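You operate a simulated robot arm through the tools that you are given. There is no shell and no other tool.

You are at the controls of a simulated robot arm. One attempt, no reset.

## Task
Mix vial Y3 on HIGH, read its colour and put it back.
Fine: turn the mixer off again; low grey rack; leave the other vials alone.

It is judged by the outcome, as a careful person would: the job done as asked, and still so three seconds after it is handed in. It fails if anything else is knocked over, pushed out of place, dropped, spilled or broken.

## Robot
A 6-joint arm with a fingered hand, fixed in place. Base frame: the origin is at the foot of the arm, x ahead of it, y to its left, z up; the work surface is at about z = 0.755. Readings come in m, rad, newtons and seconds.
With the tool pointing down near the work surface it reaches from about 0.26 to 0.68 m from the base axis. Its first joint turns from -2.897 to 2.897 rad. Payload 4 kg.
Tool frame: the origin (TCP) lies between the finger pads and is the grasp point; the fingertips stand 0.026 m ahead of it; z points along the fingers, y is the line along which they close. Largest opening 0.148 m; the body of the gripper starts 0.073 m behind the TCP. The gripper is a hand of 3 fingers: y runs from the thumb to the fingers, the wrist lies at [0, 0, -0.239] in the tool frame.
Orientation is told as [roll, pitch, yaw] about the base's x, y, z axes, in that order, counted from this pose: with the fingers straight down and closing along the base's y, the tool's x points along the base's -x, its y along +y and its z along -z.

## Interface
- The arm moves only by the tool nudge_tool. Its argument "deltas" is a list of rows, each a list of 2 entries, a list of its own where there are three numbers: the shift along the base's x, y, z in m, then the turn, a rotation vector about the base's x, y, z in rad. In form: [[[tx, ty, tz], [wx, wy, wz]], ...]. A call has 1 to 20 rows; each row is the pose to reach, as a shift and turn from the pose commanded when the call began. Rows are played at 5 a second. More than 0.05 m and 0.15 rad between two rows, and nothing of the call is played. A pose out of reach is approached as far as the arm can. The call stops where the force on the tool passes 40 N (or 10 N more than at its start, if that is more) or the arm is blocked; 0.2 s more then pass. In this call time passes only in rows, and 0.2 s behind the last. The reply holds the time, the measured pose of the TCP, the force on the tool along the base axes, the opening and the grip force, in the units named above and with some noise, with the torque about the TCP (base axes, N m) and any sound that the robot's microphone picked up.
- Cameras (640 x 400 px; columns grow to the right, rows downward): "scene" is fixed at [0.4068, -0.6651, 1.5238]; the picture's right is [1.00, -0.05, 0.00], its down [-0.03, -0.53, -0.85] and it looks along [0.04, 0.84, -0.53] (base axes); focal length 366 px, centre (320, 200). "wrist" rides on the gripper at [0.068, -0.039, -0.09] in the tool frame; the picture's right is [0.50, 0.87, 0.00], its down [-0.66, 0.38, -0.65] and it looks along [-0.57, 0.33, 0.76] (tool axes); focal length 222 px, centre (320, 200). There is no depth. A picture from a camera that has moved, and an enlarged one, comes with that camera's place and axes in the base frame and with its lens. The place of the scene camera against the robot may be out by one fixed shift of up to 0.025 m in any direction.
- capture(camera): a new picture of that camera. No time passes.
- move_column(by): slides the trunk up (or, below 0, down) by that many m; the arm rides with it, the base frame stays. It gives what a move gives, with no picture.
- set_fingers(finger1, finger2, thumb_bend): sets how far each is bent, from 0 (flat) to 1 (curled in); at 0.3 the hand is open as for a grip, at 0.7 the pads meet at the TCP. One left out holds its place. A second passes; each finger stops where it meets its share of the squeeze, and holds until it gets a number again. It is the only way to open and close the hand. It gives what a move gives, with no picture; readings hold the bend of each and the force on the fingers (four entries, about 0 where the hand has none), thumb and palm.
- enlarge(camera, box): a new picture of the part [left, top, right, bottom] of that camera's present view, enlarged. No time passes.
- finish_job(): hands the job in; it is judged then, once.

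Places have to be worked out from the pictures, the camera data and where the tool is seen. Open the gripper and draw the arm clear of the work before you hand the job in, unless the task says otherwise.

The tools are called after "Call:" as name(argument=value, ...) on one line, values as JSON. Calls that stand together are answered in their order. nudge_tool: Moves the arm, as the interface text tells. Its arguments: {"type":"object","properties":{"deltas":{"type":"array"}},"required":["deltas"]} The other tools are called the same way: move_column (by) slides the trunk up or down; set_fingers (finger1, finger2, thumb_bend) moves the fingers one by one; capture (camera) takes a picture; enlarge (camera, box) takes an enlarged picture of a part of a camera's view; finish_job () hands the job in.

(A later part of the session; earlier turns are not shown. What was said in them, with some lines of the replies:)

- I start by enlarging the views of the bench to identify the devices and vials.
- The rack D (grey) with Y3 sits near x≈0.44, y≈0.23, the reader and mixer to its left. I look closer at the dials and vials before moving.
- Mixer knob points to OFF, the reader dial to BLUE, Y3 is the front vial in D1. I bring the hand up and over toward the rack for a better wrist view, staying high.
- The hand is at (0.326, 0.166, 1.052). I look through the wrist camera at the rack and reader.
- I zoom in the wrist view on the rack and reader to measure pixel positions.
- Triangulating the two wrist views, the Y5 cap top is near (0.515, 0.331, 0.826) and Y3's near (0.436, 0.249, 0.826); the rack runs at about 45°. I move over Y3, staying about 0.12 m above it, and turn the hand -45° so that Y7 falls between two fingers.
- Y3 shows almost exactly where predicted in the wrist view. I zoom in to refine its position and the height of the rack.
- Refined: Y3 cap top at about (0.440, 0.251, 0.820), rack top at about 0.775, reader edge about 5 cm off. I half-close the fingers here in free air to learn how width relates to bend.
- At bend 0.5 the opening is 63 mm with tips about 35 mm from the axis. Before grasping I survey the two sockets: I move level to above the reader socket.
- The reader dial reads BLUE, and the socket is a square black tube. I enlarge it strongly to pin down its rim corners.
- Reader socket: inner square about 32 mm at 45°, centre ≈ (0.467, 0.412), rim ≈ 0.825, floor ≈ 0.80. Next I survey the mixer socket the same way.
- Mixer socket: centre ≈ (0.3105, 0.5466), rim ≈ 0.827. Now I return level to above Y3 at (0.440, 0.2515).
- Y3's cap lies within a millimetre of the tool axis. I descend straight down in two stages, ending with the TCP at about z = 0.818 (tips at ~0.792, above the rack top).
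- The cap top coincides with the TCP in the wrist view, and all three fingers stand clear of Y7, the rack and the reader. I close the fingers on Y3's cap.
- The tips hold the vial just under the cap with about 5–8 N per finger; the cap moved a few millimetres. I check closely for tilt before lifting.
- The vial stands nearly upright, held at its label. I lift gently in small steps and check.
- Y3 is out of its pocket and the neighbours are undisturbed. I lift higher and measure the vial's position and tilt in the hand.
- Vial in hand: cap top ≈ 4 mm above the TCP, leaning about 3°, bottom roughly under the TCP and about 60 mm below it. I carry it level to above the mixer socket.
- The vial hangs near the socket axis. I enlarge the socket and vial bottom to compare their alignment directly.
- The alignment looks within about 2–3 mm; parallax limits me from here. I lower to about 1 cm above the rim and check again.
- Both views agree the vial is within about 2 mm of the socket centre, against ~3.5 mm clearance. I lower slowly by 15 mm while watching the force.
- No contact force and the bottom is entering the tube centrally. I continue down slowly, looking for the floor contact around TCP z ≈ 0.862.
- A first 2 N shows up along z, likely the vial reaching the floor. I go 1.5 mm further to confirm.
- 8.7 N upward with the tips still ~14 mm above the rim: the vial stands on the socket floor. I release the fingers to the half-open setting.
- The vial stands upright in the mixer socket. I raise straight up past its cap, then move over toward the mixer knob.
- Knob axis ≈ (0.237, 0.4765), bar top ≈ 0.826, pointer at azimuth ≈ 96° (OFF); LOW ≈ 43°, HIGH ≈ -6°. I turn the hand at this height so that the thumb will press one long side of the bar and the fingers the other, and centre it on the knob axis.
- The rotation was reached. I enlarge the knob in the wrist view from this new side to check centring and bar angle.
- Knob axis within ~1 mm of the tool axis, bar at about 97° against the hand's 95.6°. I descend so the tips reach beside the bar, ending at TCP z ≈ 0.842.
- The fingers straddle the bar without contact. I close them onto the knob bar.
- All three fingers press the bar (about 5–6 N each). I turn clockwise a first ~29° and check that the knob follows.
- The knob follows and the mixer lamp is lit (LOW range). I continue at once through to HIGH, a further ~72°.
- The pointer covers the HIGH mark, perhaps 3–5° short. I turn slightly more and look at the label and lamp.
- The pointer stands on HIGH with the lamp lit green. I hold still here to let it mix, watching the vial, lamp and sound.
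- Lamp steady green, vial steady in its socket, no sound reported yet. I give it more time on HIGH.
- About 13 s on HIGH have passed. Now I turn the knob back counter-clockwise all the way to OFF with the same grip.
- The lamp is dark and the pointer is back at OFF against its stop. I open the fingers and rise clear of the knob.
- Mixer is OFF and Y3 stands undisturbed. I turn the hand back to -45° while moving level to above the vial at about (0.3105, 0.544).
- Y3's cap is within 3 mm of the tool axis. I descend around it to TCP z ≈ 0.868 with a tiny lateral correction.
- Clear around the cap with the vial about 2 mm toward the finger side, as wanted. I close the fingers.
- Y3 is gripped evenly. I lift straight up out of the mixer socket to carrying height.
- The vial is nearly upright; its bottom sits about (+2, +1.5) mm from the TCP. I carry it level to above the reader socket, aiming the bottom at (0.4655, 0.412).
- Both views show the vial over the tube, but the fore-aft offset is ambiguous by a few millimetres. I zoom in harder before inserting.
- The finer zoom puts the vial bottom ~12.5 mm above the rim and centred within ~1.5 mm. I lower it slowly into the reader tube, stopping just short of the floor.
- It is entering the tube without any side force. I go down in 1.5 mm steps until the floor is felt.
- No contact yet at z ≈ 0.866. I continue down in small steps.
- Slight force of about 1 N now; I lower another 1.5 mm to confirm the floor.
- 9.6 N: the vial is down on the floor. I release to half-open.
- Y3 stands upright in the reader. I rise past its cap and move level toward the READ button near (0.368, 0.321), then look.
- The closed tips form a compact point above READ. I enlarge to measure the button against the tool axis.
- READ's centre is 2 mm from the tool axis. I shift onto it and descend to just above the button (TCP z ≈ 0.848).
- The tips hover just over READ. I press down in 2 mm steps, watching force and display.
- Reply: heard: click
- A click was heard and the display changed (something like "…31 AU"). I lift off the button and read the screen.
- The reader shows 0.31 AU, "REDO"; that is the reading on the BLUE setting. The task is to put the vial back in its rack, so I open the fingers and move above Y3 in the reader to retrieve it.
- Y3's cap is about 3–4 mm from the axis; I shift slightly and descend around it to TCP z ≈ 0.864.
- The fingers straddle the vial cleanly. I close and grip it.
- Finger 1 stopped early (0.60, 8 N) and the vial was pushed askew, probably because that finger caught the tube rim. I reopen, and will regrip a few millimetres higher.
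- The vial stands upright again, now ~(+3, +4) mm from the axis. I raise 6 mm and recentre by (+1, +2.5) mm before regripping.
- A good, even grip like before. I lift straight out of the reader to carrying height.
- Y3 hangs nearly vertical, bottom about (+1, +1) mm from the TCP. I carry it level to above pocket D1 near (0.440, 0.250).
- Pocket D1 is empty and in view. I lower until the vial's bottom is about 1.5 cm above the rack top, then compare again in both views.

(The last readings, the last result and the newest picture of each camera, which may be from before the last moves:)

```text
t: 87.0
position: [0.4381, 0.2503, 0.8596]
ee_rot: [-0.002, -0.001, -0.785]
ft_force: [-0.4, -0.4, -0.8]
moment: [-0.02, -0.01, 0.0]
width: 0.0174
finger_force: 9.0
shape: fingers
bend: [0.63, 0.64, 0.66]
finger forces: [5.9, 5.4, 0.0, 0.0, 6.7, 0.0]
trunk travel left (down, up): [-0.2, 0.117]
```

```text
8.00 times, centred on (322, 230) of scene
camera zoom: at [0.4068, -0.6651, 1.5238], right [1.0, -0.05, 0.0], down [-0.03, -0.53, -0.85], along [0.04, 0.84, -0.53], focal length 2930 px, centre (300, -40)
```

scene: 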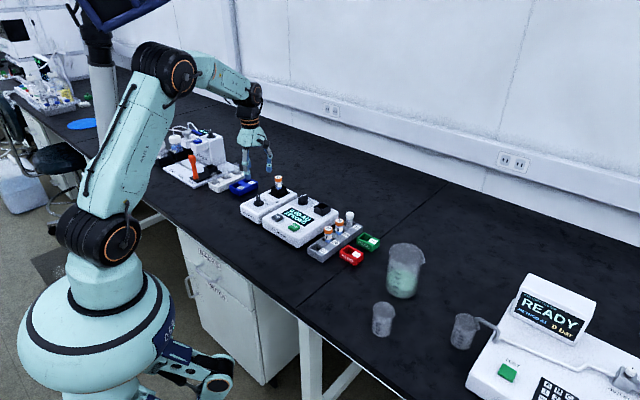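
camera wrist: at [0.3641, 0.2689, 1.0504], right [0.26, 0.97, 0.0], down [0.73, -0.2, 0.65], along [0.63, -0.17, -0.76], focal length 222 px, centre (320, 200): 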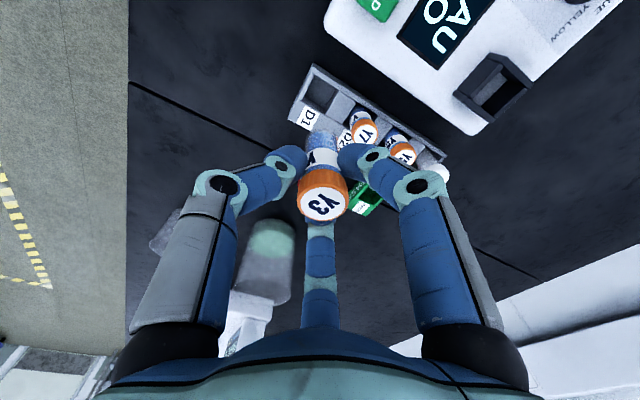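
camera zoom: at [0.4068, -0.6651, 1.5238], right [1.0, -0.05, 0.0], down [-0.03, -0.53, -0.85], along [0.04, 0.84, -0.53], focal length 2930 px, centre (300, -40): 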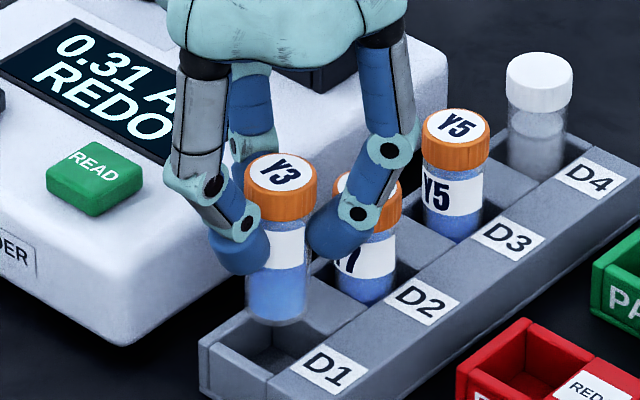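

I enlarge once more on the pocket and vial bottom to decide a small correction before inserting.

Call:
enlarge(camera="scene", box=[310, 225, 345, 255])

Call:
enlarge(camera="wrist", box=[290, 85, 360, 145])

```text
13.33 times, centred on (328, 240) of scene
camera zoom: at [0.4068, -0.6651, 1.5238], right [1.0, -0.05, 0.0], down [-0.03, -0.53, -0.85], along [0.04, 0.84, -0.53], focal length 4882 px, centre (220, -333)
```

zoom: 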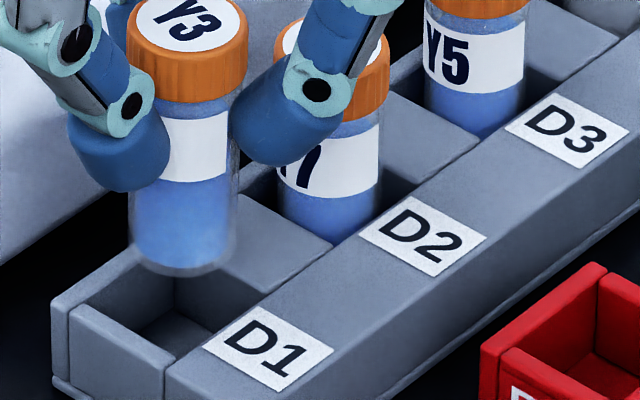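

```text
6.67 times, centred on (325, 115) of wrist
camera zoom: at [0.3637, 0.2695, 0.9498], right [0.26, 0.97, 0.0], down [0.73, -0.2, 0.65], along [0.63, -0.17, -0.76], focal length 1481 px, centre (287, 767)
```

zoom: 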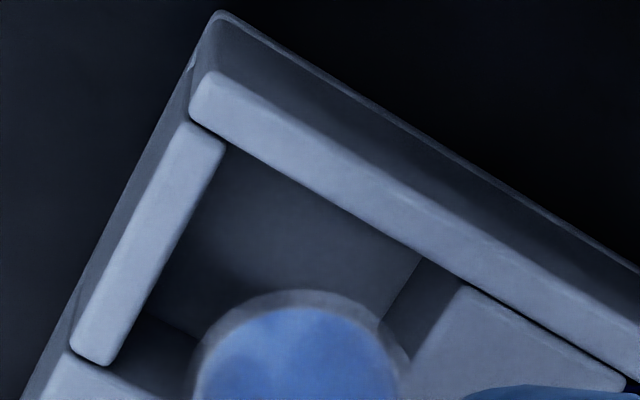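

Both views now agree: the vial should shift about -2.5 mm in x and -0.8 mm in y. I apply that and lower by 12 mm to the rack's mouth.

Call:
nudge_tool(deltas=[[[-0.0025, -0.0008, 0], [0, 0, 0]], [[-0.0025, -0.0008, -0.004], [0, 0, 0]], [[-0.0025, -0.0008, -0.008], [0, 0, 0]], [[-0.0025, -0.0008, -0.011], [0, 0, 0]], [[-0.0025, -0.0008, -0.011], [0, 0, 0]]])

Call:
enlarge(camera="scene", box=[310, 225, 345, 255])

Call:
enlarge(camera="wrist", box=[290, 85, 360, 145])

```text
t: 88.2
position: [0.4367, 0.2476, 0.8474]
ee_rot: [-0.001, 0.001, -0.785]
ft_force: [-0.8, 0.0, 0.2]
moment: [0.01, 0.02, 0.01]
width: 0.0172
finger_force: 8.9
shape: fingers
bend: [0.63, 0.64, 0.66]
finger forces: [5.8, 5.4, 0.0, 0.1, 6.5, 0.1]
trunk travel left (down, up): [-0.2, 0.117]
```

```text
13.33 times, centred on (328, 240) of scene
camera zoom: at [0.4068, -0.6651, 1.5238], right [1.0, -0.05, 0.0], down [-0.03, -0.53, -0.85], along [0.04, 0.84, -0.53], focal length 4882 px, centre (220, -333)
```

zoom: 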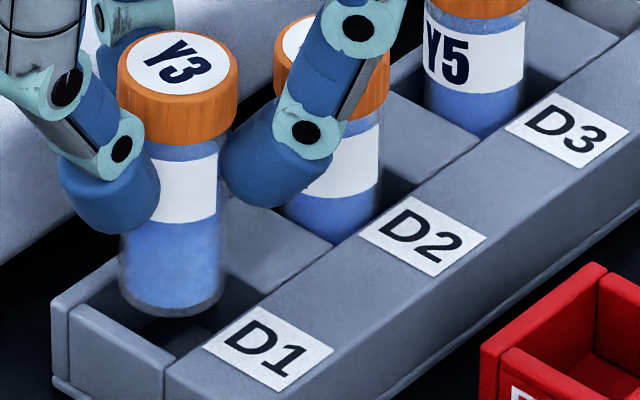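

```text
6.67 times, centred on (325, 115) of wrist
camera zoom: at [0.3613, 0.2682, 0.9387], right [0.26, 0.97, 0.0], down [0.73, -0.2, 0.65], along [0.63, -0.17, -0.76], focal length 1481 px, centre (287, 767)
```

zoom: 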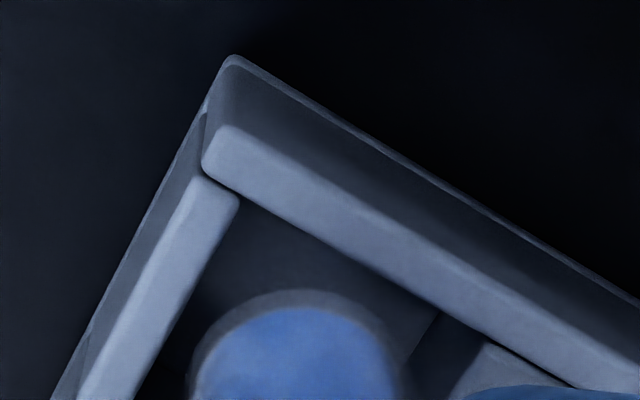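

The bottom is centred over the pocket mouth. I lower it 18 mm into the pocket, watching force.

Call:
nudge_tool(deltas=[[[0, 0, -0.003], [0, 0, 0]], [[0, 0, -0.006], [0, 0, 0]], [[0, 0, -0.009], [0, 0, 0]], [[0, 0, -0.012], [0, 0, 0]], [[0, 0, -0.015], [0, 0, 0]], [[0, 0, -0.018], [0, 0, 0]]])

Call:
enlarge(camera="scene", box=[305, 215, 350, 255])

Call:
enlarge(camera="wrist", box=[270, 90, 390, 210])

```text
t: 89.6
position: [0.4367, 0.2479, 0.8298]
ee_rot: [-0.001, 0.001, -0.786]
ft_force: [-0.2, 0.5, -0.2]
moment: [0.04, 0.02, -0.01]
width: 0.0173
finger_force: 8.5
shape: fingers
bend: [0.63, 0.64, 0.66]
finger forces: [5.7, 5.4, 0.0, 0.0, 6.6, 0.0]
trunk travel left (down, up): [-0.2, 0.117]
```

```text
10.00 times, centred on (328, 235) of scene
camera zoom: at [0.4068, -0.6651, 1.5238], right [1.0, -0.05, 0.0], down [-0.03, -0.53, -0.85], along [0.04, 0.84, -0.53], focal length 3662 px, centre (245, -150)
```

zoom: 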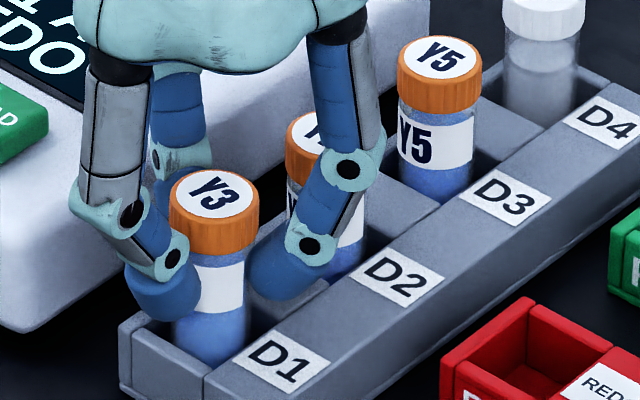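

```text
3.33 times, centred on (330, 150) of wrist
camera zoom: at [0.3615, 0.2681, 0.9208], right [0.26, 0.97, 0.0], down [0.73, -0.2, 0.65], along [0.63, -0.17, -0.76], focal length 740 px, centre (287, 367)
```

zoom: 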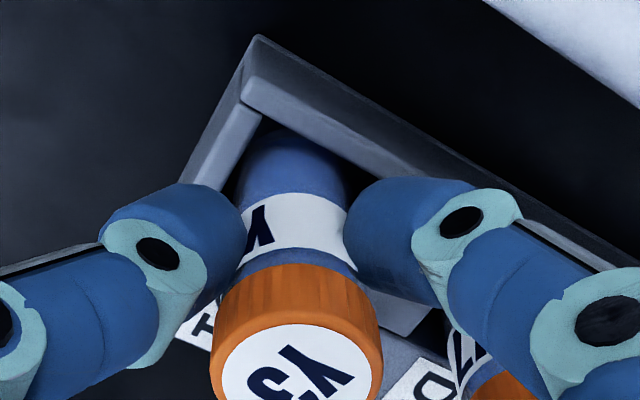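

The vial is sliding into D1 with no side force. I continue down in small steps to find the pocket floor.

Call:
nudge_tool(deltas=[[[0, 0, -0.0015], [0, 0, 0]], [[0, 0, -0.003], [0, 0, 0]], [[0, 0, -0.0045], [0, 0, 0]]])

```text
t: 90.4
position: [0.4371, 0.2486, 0.8266]
ee_rot: [-0.001, 0.0, -0.785]
ft_force: [-0.1, -0.3, -0.1]
moment: [0.0, 0.03, -0.03]
width: 0.0176
finger_force: 8.7
shape: fingers
bend: [0.63, 0.64, 0.66]
finger forces: [5.9, 5.3, 0.0, 0.1, 6.6, 0.1]
trunk travel left (down, up): [-0.2, 0.117]
```

No contact yet at 0.8265; I go on another 3 mm.

Call:
nudge_tool(deltas=[[[0, 0, -0.001], [0, 0, 0]], [[0, 0, -0.002], [0, 0, 0]], [[0, 0, -0.003], [0, 0, 0]]])

```text
t: 91.2
position: [0.4377, 0.2476, 0.8218]
ee_rot: [-0.002, 0.001, -0.786]
ft_force: [-0.9, -0.2, -0.2]
moment: [0.03, 0.01, -0.03]
width: 0.0173
finger_force: 8.8
shape: fingers
bend: [0.63, 0.64, 0.66]
finger forces: [5.9, 5.4, 0.0, 0.0, 6.6, 0.0]
trunk travel left (down, up): [-0.2, 0.117]
```

Still free at about 0.823. I lower 2 mm more.

Call:
nudge_tool(deltas=[[[0, 0, -0.001], [0, 0, 0]], [[0, 0, -0.002], [0, 0, 0]]])

Call:
enlarge(camera="scene", box=[305, 215, 350, 255])

```text
t: 91.8
position: [0.4372, 0.2488, 0.8215]
ee_rot: [0.001, -0.001, -0.785]
ft_force: [-1.0, 0.5, 9.4]
moment: [0.03, 0.01, -0.01]
width: 0.017
finger_force: 10.6
shape: fingers
bend: [0.63, 0.64, 0.66]
finger forces: [6.8, 6.2, 0.1, 0.1, 8.4, 0.1]
trunk travel left (down, up): [-0.2, 0.117]
```

```text
10.00 times, centred on (328, 235) of scene
camera zoom: at [0.4068, -0.6651, 1.5238], right [1.0, -0.05, 0.0], down [-0.03, -0.53, -0.85], along [0.04, 0.84, -0.53], focal length 3662 px, centre (245, -150)
```

zoom: 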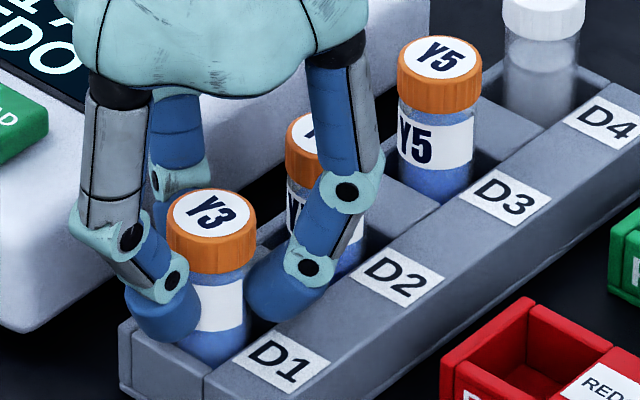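

9.4 N upward: Y3 is seated on the D1 floor. I release the fingers.

Call:
set_fingers(finger1=0.5, finger2=0.5, thumb_bend=0.5)

Call:
enlarge(camera="scene", box=[300, 205, 355, 255])

Call:
capture(camera="wrist")

```text
t: 92.8
position: [0.4364, 0.2486, 0.8209]
ee_rot: [-0.001, 0.0, -0.786]
ft_force: [0.4, -0.8, -0.2]
moment: [0.04, 0.01, 0.0]
width: 0.0618
finger_force: 0.0
shape: fingers
bend: [0.5, 0.5, 0.5]
finger forces: [0.0, 0.0, 0.1, 0.1, 0.1, 0.0]
trunk travel left (down, up): [-0.2, 0.117]
```

```text
8.00 times, centred on (328, 230) of scene
camera zoom: at [0.4068, -0.6651, 1.5238], right [1.0, -0.05, 0.0], down [-0.03, -0.53, -0.85], along [0.04, 0.84, -0.53], focal length 2930 px, centre (260, -40)
```

zoom: 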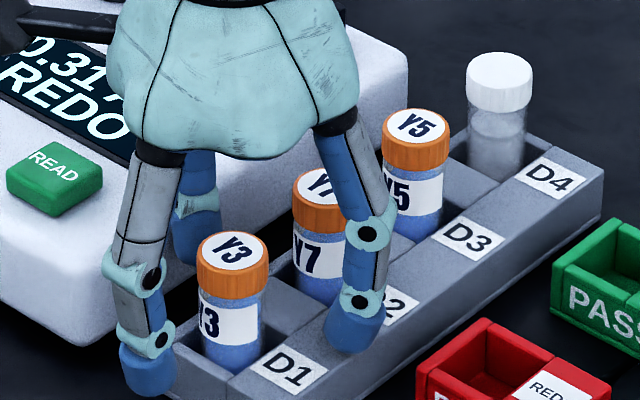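

```text
taken
camera wrist: at [0.3616, 0.2682, 0.9114], right [0.26, 0.97, 0.0], down [0.73, -0.2, 0.65], along [0.63, -0.17, -0.76], focal length 222 px, centre (320, 200)
```

wrist: 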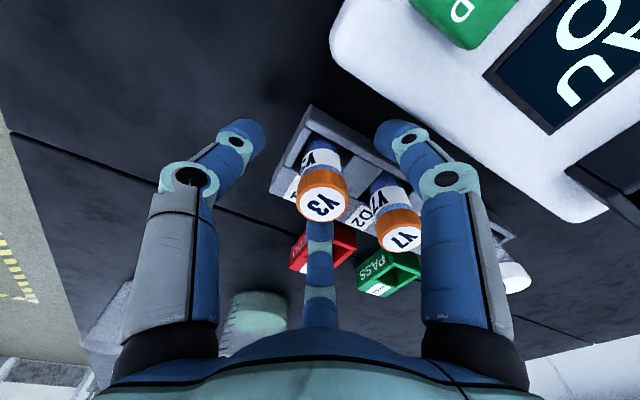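

Y3 stands upright in D1 and the fingers are clear of it. I rise straight up and then draw the arm back away from the bench items.

Call:
nudge_tool(deltas=[[[0, 0, 0.025], [0, 0, 0]], [[0, 0, 0.05], [0, 0, 0]], [[0, 0, 0.08], [0, 0, 0]], [[0, 0, 0.115], [0, 0, 0]], [[0, 0, 0.15], [0, 0, 0]], [[0, 0, 0.19], [0, 0, 0]], [[-0.03, -0.025, 0.21], [0, 0, 0]], [[-0.06, -0.05, 0.22], [0, 0, 0]], [[-0.09, -0.08, 0.23], [0, 0, 0]], [[-0.11, -0.11, 0.23], [0, 0, 0]], [[-0.11, -0.11, 0.23], [0, 0, 0]]])

Call:
set_fingers(finger1=0.3, finger2=0.3, thumb_bend=0.3)

Call:
capture(camera="scene")

Call:
enlarge(camera="scene", box=[230, 170, 390, 280])

Call:
enlarge(camera="scene", box=[300, 200, 370, 270])

```text
t: 95.2
position: [0.3262, 0.1386, 1.0512]
ee_rot: [-0.002, 0.0, -0.786]
ft_force: [-0.3, 0.2, -0.3]
moment: [0.01, 0.02, -0.01]
width: 0.0618
finger_force: 0.0
shape: fingers
bend: [0.5, 0.5, 0.5]
finger forces: [0.1, 0.0, 0.1, 0.0, 0.0, 0.1]
trunk travel left (down, up): [-0.2, 0.117]
```

```text
t: 96.2
position: [0.3272, 0.14, 1.0516]
ee_rot: [-0.001, -0.001, -0.785]
ft_force: [-0.2, 0.9, 0.7]
moment: [0.02, 0.02, 0.02]
width: 0.1267
finger_force: 0.0
shape: fingers
bend: [0.3, 0.3, 0.3]
finger forces: [0.1, 0.0, 0.0, 0.1, 0.0, 0.1]
trunk travel left (down, up): [-0.2, 0.117]
```

```text
taken
```

scene: 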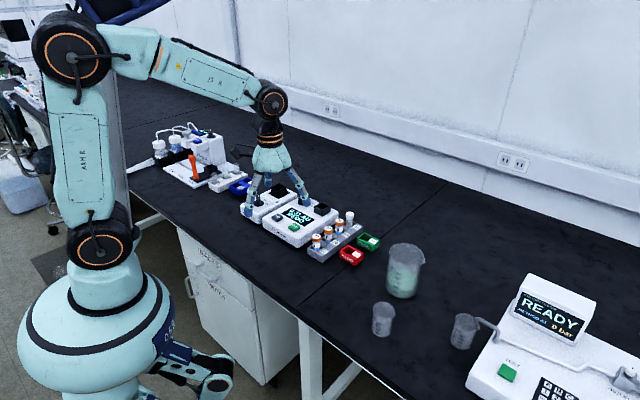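

```text
3.64 times, centred on (310, 225) of scene
camera zoom: at [0.4068, -0.6651, 1.5238], right [1.0, -0.05, 0.0], down [-0.03, -0.53, -0.85], along [0.04, 0.84, -0.53], focal length 1332 px, centre (356, 109)
```

zoom: 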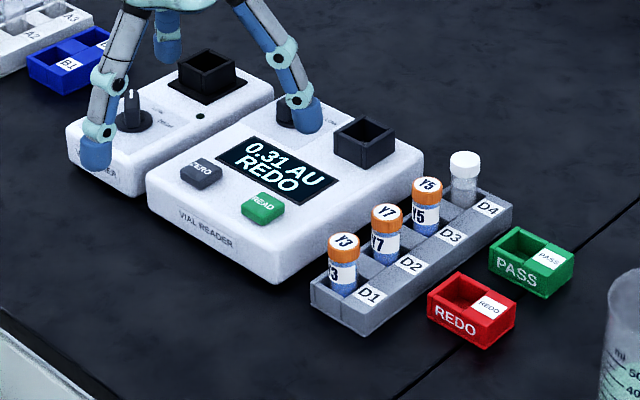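

```text
5.71 times, centred on (335, 235) of scene
camera zoom: at [0.4068, -0.6651, 1.5238], right [1.0, -0.05, 0.0], down [-0.03, -0.53, -0.85], along [0.04, 0.84, -0.53], focal length 2092 px, centre (234, 0)
```

zoom: 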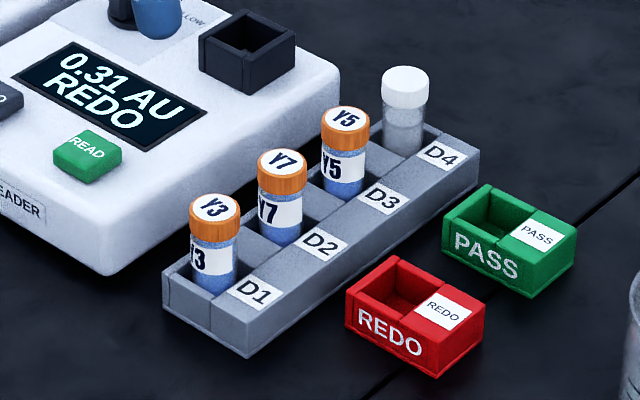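

Everything looks in place. I do a last check of the mixer dial and lamp, and compare Y3's liquid with its neighbours.

Call:
capture(camera="wrist")

Call:
enlarge(camera="scene", box=[240, 180, 290, 225])

Call:
enlarge(camera="scene", box=[310, 210, 350, 250])

```text
taken
camera wrist: at [0.2513, 0.1587, 1.1415], right [0.26, 0.97, 0.0], down [0.73, -0.2, 0.65], along [0.63, -0.17, -0.76], focal length 222 px, centre (320, 200)
```

wrist: 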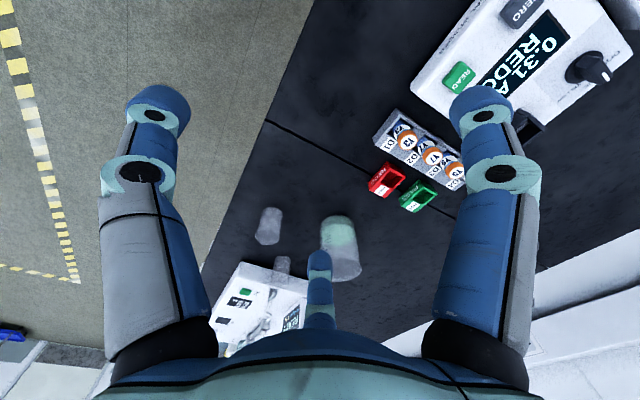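

```text
8.89 times, centred on (265, 202) of scene
camera zoom: at [0.4068, -0.6651, 1.5238], right [1.0, -0.05, 0.0], down [-0.03, -0.53, -0.85], along [0.04, 0.84, -0.53], focal length 3255 px, centre (809, 178)
```

zoom: 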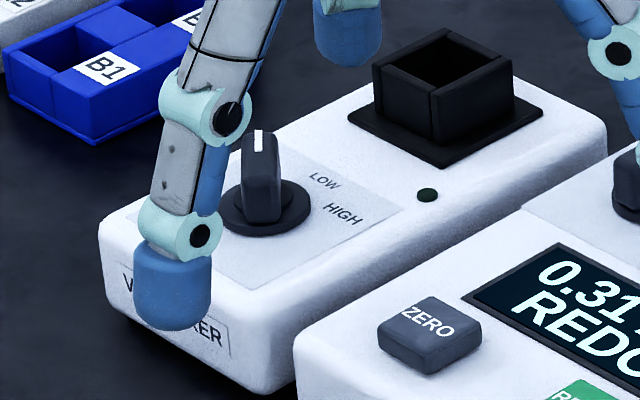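

```text
10.00 times, centred on (330, 230) of scene
camera zoom: at [0.4068, -0.6651, 1.5238], right [1.0, -0.05, 0.0], down [-0.03, -0.53, -0.85], along [0.04, 0.84, -0.53], focal length 3662 px, centre (220, -100)
```

zoom: 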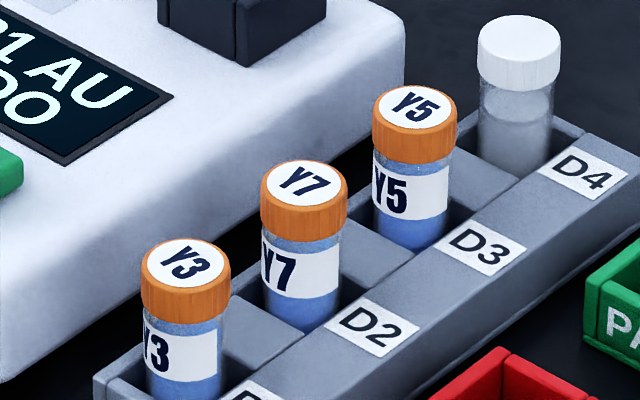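

The mixer dial is at OFF with its lamp dark. Y3 stands upright in D1 with the other vials untouched, and the arm is clear with the hand open. The reader showed 0.31 AU (REDO) for Y3 on the BLUE setting, so I hand the job in.

Call:
finish_job()

```text
The job is handed in.
```

I mixed Y3 on HIGH for about 13 seconds, read it and put it back upright in D1 of the low grey rack. The job is handed in.

- **Reading:** the reader showed **0.31 AU, "REDO"** for Y3. I left its dial on BLUE, where it was already set and zeroed.
- **REDO flag:** I put Y3 back in the rack as you asked, not in the red REDO tray. I don't know what triggered the flag and did not repeat the mix or reading.
- **Mixer:** the dial is back on OFF and its lamp is dark.
- **Retrieval from the reader:** my first grip pushed Y3 askew in its socket. I let go, it stood up straight again, and I gripped it slightly higher. Nothing dropped or spilled.
- **Other items:** the other vials were not touched, and the arm is drawn clear with the hand open.
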